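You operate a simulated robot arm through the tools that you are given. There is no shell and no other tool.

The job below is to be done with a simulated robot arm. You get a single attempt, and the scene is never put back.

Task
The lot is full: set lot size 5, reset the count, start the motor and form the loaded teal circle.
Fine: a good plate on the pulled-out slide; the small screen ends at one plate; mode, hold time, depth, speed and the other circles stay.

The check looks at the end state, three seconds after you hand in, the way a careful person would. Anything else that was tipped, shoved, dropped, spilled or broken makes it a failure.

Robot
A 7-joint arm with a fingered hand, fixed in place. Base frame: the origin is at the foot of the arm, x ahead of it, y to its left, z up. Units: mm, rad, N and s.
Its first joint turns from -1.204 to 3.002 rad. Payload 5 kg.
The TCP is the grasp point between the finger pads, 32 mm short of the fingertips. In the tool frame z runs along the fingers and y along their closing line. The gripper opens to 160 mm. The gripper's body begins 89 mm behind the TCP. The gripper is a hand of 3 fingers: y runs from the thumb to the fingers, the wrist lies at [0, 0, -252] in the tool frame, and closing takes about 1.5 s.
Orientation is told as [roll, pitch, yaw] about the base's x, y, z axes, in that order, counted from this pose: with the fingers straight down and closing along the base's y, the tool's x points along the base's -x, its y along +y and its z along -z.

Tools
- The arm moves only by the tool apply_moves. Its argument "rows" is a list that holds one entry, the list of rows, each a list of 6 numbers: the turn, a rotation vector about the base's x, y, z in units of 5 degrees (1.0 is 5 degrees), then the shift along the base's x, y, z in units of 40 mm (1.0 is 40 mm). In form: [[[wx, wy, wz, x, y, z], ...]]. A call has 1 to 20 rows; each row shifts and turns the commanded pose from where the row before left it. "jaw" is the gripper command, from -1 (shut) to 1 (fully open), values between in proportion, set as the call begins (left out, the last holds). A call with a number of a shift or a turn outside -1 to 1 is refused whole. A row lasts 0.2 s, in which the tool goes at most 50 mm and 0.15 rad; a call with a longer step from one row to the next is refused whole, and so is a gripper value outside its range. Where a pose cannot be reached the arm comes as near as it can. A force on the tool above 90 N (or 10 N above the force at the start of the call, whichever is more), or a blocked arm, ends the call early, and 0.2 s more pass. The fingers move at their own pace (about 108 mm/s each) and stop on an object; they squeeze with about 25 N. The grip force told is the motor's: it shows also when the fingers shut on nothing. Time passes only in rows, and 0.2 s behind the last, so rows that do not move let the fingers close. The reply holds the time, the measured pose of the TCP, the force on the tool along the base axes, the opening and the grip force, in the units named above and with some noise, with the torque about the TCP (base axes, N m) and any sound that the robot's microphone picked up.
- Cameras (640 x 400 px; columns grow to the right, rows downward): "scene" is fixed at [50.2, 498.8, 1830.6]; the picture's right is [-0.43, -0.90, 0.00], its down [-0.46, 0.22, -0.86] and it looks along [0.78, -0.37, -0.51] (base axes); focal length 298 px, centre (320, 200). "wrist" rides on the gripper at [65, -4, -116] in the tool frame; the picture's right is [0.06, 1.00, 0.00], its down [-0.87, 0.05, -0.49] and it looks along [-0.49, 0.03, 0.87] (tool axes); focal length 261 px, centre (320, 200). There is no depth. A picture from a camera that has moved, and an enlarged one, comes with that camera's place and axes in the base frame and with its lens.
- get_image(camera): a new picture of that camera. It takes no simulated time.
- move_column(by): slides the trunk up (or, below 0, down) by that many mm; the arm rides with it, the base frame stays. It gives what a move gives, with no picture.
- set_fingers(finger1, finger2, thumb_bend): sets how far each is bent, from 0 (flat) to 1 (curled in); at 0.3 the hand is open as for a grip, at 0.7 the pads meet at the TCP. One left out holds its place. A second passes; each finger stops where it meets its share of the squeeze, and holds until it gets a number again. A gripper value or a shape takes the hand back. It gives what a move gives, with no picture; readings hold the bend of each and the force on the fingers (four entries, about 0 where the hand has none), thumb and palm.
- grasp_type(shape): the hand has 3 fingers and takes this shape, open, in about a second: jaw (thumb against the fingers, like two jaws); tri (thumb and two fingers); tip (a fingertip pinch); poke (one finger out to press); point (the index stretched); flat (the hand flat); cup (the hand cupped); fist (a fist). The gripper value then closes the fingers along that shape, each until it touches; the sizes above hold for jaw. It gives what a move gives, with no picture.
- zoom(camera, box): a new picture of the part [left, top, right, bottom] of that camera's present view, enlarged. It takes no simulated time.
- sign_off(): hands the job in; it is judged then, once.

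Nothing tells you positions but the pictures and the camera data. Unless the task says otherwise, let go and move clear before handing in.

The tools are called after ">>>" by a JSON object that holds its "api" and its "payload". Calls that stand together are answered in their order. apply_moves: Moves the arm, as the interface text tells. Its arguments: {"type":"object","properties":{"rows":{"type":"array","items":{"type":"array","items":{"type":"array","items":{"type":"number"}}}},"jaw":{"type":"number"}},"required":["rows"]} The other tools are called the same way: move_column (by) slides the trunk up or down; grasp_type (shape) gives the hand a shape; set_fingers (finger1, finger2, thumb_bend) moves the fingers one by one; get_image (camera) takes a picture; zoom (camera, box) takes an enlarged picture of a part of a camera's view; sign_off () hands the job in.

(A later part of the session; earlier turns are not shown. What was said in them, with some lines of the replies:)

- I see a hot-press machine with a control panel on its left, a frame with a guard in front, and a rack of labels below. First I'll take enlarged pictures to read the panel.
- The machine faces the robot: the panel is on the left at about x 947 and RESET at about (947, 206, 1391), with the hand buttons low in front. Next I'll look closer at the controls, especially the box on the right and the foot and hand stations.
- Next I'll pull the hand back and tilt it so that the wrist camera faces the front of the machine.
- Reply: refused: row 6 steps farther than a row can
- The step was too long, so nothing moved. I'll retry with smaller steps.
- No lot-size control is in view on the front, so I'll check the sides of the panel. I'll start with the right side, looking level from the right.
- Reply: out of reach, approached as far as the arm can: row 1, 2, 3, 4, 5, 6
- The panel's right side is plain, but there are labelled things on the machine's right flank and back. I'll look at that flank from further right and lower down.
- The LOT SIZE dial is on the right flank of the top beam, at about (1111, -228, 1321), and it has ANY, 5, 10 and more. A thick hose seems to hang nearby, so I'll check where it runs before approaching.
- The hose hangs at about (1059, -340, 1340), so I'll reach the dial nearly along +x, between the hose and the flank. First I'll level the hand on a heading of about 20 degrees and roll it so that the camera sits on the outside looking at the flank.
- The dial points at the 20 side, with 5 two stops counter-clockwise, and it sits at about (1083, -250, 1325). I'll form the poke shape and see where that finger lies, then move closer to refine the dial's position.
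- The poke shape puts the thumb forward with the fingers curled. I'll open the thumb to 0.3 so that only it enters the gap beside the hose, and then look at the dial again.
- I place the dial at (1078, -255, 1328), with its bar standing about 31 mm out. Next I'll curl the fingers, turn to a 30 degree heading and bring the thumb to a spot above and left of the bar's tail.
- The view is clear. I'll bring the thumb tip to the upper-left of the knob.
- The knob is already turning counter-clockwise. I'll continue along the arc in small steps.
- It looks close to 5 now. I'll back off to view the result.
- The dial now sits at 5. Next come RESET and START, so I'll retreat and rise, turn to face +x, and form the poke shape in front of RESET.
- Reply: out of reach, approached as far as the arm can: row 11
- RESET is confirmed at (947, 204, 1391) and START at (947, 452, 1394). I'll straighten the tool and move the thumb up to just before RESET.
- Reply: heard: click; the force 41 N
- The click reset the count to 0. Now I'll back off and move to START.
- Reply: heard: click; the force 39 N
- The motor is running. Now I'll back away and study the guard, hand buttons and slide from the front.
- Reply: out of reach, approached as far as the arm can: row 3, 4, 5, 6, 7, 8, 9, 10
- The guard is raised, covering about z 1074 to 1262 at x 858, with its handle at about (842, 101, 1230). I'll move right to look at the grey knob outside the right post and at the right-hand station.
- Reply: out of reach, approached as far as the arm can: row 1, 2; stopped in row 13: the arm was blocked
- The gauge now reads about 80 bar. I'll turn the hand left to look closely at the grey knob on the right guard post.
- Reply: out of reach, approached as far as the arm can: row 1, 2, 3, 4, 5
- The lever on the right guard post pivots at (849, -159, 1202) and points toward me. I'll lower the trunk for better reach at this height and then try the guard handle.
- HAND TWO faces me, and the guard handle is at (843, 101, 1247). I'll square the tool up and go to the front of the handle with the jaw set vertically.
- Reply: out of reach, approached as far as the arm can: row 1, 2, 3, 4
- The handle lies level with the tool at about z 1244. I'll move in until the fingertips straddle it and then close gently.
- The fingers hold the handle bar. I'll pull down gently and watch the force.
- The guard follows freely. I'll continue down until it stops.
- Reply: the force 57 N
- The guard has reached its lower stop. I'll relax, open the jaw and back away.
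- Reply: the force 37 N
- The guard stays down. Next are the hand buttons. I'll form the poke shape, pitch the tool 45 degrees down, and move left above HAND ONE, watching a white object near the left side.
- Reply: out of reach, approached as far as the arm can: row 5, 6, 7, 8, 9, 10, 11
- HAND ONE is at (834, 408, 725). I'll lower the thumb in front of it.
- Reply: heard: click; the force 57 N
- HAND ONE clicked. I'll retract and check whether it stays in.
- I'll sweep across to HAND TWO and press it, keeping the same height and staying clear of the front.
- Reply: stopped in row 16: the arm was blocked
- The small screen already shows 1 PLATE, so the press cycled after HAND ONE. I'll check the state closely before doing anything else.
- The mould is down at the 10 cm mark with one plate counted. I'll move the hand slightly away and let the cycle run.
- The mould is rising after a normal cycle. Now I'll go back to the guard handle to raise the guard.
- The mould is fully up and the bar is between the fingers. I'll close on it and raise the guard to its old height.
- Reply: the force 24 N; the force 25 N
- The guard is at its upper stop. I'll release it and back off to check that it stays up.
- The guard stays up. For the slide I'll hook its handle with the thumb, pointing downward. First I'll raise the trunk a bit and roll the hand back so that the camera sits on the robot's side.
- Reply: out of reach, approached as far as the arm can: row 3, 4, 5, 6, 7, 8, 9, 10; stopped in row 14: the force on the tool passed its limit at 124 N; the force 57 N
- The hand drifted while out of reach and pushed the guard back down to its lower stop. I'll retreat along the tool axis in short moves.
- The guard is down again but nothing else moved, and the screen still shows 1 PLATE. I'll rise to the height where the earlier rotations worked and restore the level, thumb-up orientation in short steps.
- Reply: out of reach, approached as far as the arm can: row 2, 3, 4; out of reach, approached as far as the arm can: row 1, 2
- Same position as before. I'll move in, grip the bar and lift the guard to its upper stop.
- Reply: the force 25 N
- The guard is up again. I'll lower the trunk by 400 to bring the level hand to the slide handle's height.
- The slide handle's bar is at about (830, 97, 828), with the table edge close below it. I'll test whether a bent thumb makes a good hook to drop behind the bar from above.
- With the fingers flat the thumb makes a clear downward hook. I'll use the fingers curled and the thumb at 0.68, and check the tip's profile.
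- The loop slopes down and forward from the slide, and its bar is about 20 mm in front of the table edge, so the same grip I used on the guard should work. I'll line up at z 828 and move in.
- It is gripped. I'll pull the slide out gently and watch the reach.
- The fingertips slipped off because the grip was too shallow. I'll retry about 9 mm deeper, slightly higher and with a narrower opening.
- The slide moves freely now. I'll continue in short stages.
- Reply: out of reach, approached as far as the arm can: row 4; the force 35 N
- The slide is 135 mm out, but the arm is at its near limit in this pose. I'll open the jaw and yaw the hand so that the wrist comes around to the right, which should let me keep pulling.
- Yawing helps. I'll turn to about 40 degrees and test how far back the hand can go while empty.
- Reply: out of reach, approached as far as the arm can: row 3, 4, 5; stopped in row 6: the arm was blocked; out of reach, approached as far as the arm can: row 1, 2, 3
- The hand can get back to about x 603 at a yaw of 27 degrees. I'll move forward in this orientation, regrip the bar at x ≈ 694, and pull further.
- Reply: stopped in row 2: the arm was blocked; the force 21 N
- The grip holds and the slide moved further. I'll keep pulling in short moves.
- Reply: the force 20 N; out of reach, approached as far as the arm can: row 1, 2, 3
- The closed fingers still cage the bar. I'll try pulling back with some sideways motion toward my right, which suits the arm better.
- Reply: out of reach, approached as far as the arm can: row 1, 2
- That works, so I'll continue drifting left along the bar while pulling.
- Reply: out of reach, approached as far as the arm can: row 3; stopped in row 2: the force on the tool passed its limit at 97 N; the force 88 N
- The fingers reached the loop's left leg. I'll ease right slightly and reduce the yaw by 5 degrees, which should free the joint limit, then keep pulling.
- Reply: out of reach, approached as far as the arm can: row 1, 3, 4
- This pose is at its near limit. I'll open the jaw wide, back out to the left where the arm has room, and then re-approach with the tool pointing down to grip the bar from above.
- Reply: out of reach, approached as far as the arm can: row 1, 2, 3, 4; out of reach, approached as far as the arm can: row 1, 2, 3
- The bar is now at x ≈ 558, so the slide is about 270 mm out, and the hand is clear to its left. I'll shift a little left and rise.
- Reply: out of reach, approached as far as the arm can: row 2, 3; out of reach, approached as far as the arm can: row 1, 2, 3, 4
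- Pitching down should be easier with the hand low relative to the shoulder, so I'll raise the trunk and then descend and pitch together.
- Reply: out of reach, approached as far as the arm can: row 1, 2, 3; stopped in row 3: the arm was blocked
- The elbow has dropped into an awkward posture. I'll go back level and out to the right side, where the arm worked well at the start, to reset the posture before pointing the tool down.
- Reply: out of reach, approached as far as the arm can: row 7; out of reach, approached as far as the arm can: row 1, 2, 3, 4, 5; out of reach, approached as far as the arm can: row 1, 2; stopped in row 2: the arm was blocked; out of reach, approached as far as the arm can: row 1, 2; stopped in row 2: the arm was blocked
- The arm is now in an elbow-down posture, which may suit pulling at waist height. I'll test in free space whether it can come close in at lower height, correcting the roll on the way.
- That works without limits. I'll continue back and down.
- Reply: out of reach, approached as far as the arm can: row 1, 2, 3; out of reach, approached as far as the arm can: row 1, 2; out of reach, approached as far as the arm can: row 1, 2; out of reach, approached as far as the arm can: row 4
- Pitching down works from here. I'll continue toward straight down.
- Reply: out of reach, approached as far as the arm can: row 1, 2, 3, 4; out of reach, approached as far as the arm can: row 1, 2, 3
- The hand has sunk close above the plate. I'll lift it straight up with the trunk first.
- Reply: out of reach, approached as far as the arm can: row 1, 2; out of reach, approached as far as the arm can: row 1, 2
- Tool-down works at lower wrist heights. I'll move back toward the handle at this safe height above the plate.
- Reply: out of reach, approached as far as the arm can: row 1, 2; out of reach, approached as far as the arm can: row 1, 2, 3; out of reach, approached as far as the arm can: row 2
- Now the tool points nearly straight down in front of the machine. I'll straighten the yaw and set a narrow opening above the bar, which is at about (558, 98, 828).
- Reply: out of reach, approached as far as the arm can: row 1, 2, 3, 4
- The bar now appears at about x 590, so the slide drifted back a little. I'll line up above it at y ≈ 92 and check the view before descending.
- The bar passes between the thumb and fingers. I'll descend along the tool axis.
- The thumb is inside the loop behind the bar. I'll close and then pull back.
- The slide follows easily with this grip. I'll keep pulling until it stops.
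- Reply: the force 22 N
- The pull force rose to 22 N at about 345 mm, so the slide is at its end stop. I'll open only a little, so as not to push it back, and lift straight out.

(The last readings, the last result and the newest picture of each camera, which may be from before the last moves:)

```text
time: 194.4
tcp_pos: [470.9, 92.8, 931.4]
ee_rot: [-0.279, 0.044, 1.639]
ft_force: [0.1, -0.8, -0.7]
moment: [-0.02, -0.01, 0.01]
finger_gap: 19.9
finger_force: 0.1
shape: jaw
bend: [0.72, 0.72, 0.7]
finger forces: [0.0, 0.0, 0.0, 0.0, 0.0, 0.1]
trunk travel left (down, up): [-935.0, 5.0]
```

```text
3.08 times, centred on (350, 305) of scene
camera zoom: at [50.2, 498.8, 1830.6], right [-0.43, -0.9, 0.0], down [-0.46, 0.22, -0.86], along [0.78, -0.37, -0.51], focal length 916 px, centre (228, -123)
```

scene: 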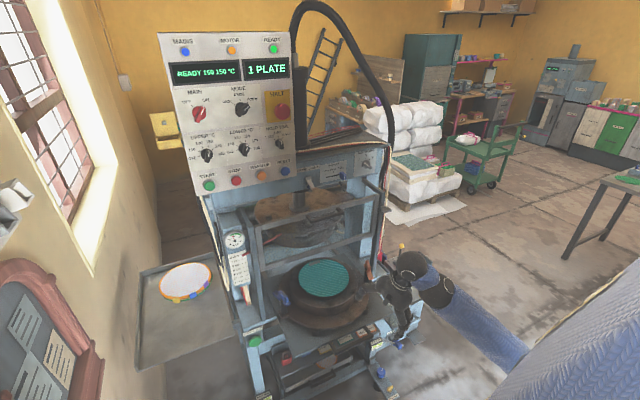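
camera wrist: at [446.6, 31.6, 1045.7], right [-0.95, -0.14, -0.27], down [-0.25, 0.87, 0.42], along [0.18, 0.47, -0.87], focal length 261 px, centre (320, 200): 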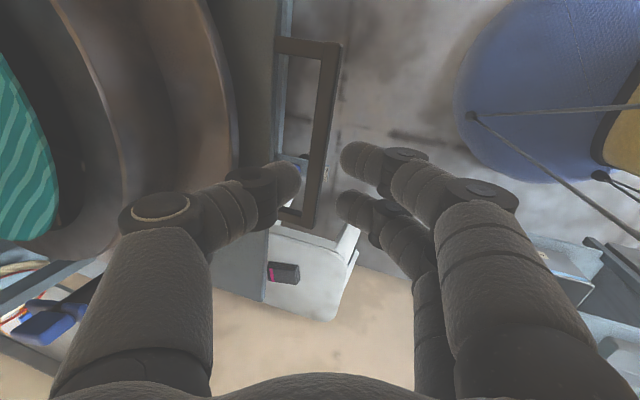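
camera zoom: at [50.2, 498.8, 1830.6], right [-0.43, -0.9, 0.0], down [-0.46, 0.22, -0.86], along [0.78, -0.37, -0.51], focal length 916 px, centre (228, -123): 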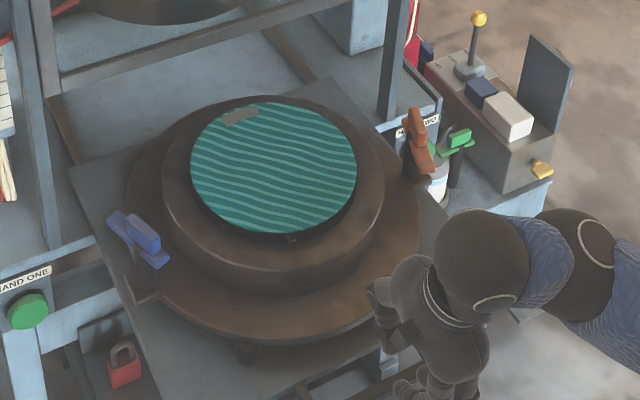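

The slide stays out and the hand is clear. I'll rise a bit more and verify everything.

>>> {"api": "apply_moves", "payload": {"rows": [[[0, 0, 0, -0.3, -0.2, 0.5], [0, 0, 0, -0.3, -0.2, 0.5]]]}}

>>> {"api": "get_image", "payload": {"camera": "scene"}}

>>> {"api": "zoom", "payload": {"camera": "scene", "box": [150, 25, 310, 125]}}

>>> {"api": "zoom", "payload": {"camera": "scene", "box": [170, 110, 310, 200]}}

>>> {"api": "zoom", "payload": {"camera": "scene", "box": [280, 250, 380, 320]}}

>>> {"api": "zoom", "payload": {"camera": "scene", "box": [280, 130, 420, 220]}}

>>> {"api": "zoom", "payload": {"camera": "scene", "box": [200, 280, 440, 400]}}

```text
time: 195.0
tcp_pos: [447.2, 77.4, 970.8]
ee_rot: [-0.279, 0.043, 1.637]
ft_force: [0.0, 0.1, 0.4]
moment: [0.0, 0.0, 0.01]
finger_gap: 19.9
finger_force: 0.1
shape: jaw
bend: [0.72, 0.72, 0.7]
finger forces: [0.0, 0.0, 0.0, 0.0, 0.0, 0.0]
trunk travel left (down, up): [-935.0, 5.0]
```

```text
taken
```

scene: 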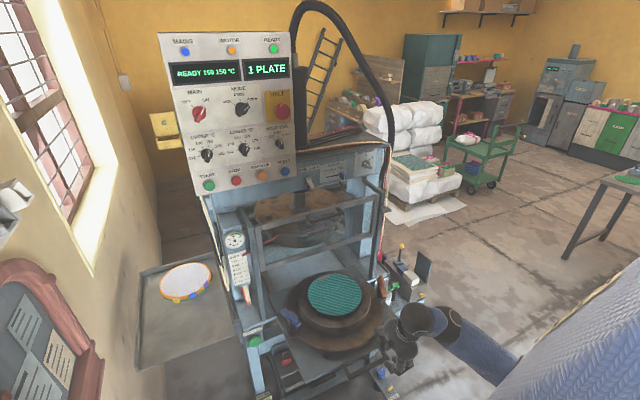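

```text
4.00 times, centred on (230, 75) of scene
camera zoom: at [50.2, 498.8, 1830.6], right [-0.43, -0.9, 0.0], down [-0.46, 0.22, -0.86], along [0.78, -0.37, -0.51], focal length 1191 px, centre (680, 700)
```

zoom: 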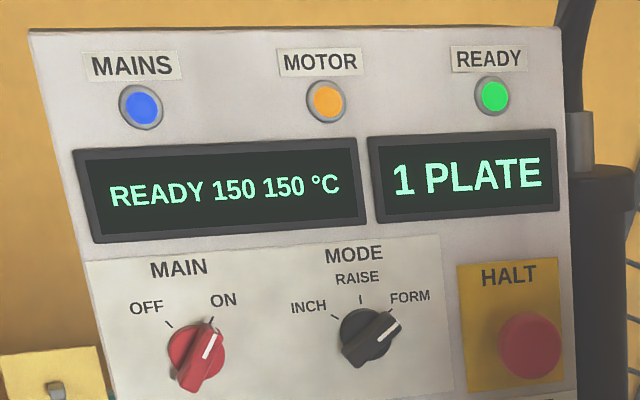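

```text
4.44 times, centred on (240, 155) of scene
camera zoom: at [50.2, 498.8, 1830.6], right [-0.43, -0.9, 0.0], down [-0.46, 0.22, -0.86], along [0.78, -0.37, -0.51], focal length 1324 px, centre (676, 400)
```

zoom: 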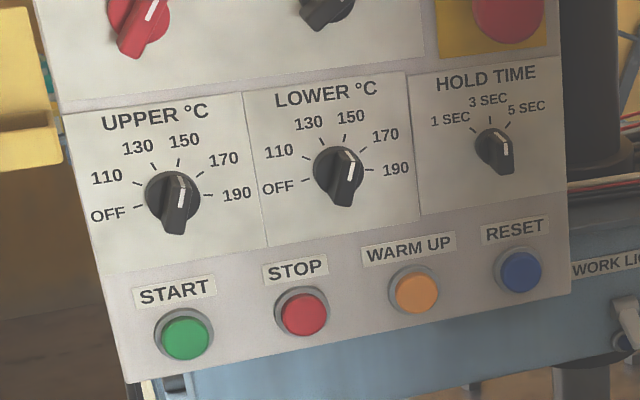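

```text
5.71 times, centred on (330, 285) of scene
camera zoom: at [50.2, 498.8, 1830.6], right [-0.43, -0.9, 0.0], down [-0.46, 0.22, -0.86], along [0.78, -0.37, -0.51], focal length 1702 px, centre (263, -286)
```

zoom: 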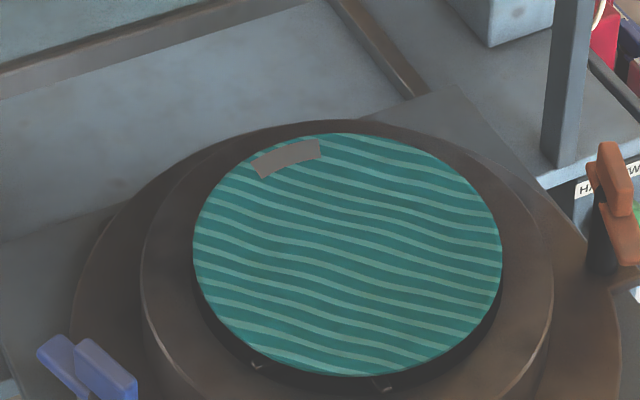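

```text
4.44 times, centred on (350, 175) of scene
camera zoom: at [50.2, 498.8, 1830.6], right [-0.43, -0.9, 0.0], down [-0.46, 0.22, -0.86], along [0.78, -0.37, -0.51], focal length 1324 px, centre (187, 311)
```

zoom: 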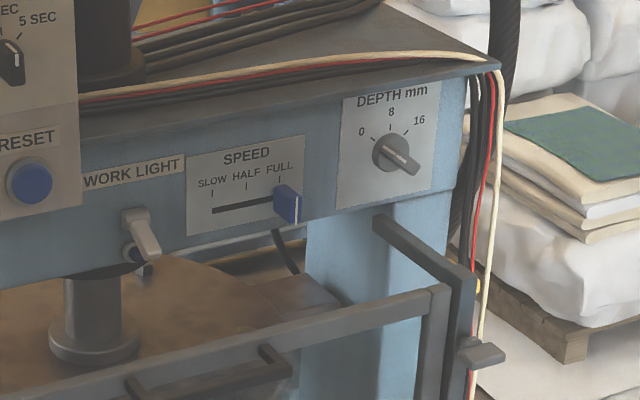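

```text
2.67 times, centred on (320, 340) of scene
camera zoom: at [50.2, 498.8, 1830.6], right [-0.43, -0.9, 0.0], down [-0.46, 0.22, -0.86], along [0.78, -0.37, -0.51], focal length 794 px, centre (320, -173)
```

zoom: 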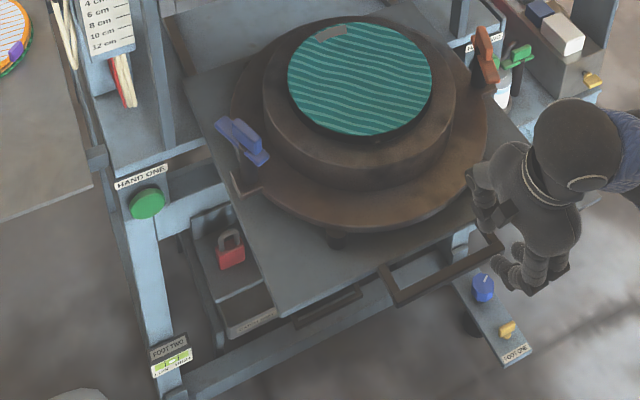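

Everything reads right: 1 PLATE, motor on, mode FORM, and hold time, depth and speed unchanged, with the teal plate on the pulled-out slide. I'll move the hand a little further away and take a last look from there.

>>> {"api": "apply_moves", "payload": {"rows": [[[0, 0, 0, -0.4, -0.3, 0.5], [0, 0, 0, -0.4, -0.3, 0.5]]]}}

>>> {"api": "get_image", "payload": {"camera": "wrist"}}

>>> {"api": "get_image", "payload": {"camera": "scene"}}

```text
time: 195.6
tcp_pos: [420.3, 47.2, 999.4]
ee_rot: [-0.277, 0.041, 1.639]
ft_force: [0.8, -0.1, -0.4]
moment: [0.03, 0.0, 0.01]
finger_gap: 20.1
finger_force: 0.1
shape: jaw
bend: [0.72, 0.72, 0.7]
finger forces: [0.0, 0.1, 0.1, 0.1, 0.0, 0.0]
out of reach, approached as far as the arm can: row 2
trunk travel left (down, up): [-935.0, 5.0]
```

```text
taken
camera wrist: at [397.3, -14.8, 1114.4], right [-0.95, -0.14, -0.27], down [-0.25, 0.87, 0.42], along [0.18, 0.47, -0.87], focal length 261 px, centre (320, 200)
```

wrist: 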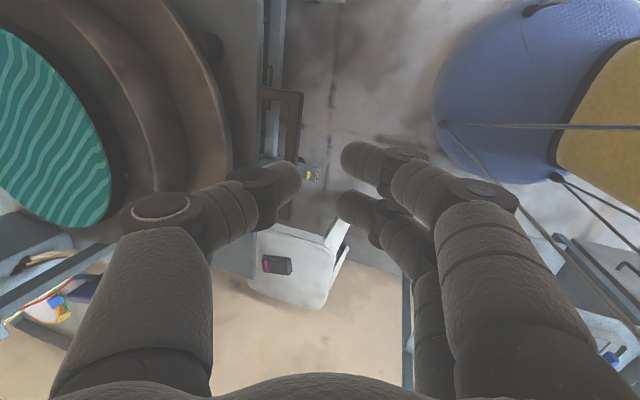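

```text
taken
```

scene: 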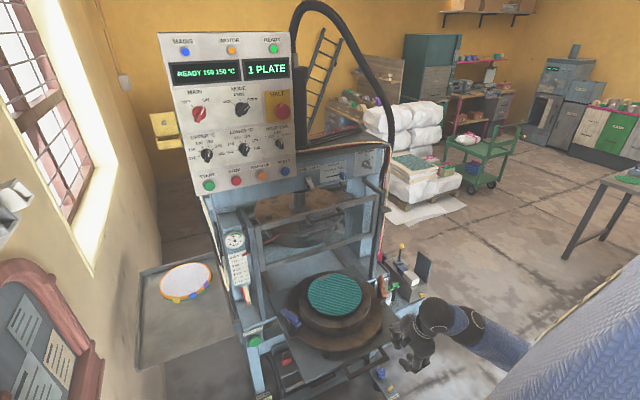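

The hand is clear, the slide is out with the teal plate on it, and the screen shows 1 PLATE with the motor running. I'm handing in now.

>>> {"api": "sign_off", "payload": {}}

```text
The job is handed in.
```

The job is handed in: lot size is set to 5, the count was reset, the motor is running, and the teal circle is formed. The plate sits on the slide, which is out to its end stop, and the small screen reads 1 PLATE.

- **Settings:** Mode stayed on FORM. Hold time, depth and speed look the same as at the start. I set the lot dial by eye and didn't look at it again at the end.
- **Press cycle:** With the guard down, HAND ONE alone set off the cycle. I never pressed HAND TWO.
- **Guard knocked down:** While moving to the slide, the hand drifted out of reach and pushed the guard down to its stop with about 124 N. I raised it again and saw no damage in the pictures.
- **Plate:** It looks even and in place from above. A grey mark that was at the front edge of the circle before forming is now at the back; I don't know why.
- **Other circles:** I didn't touch them. I could see the ones on the side tray at the end, but the slide hides the catch tray.
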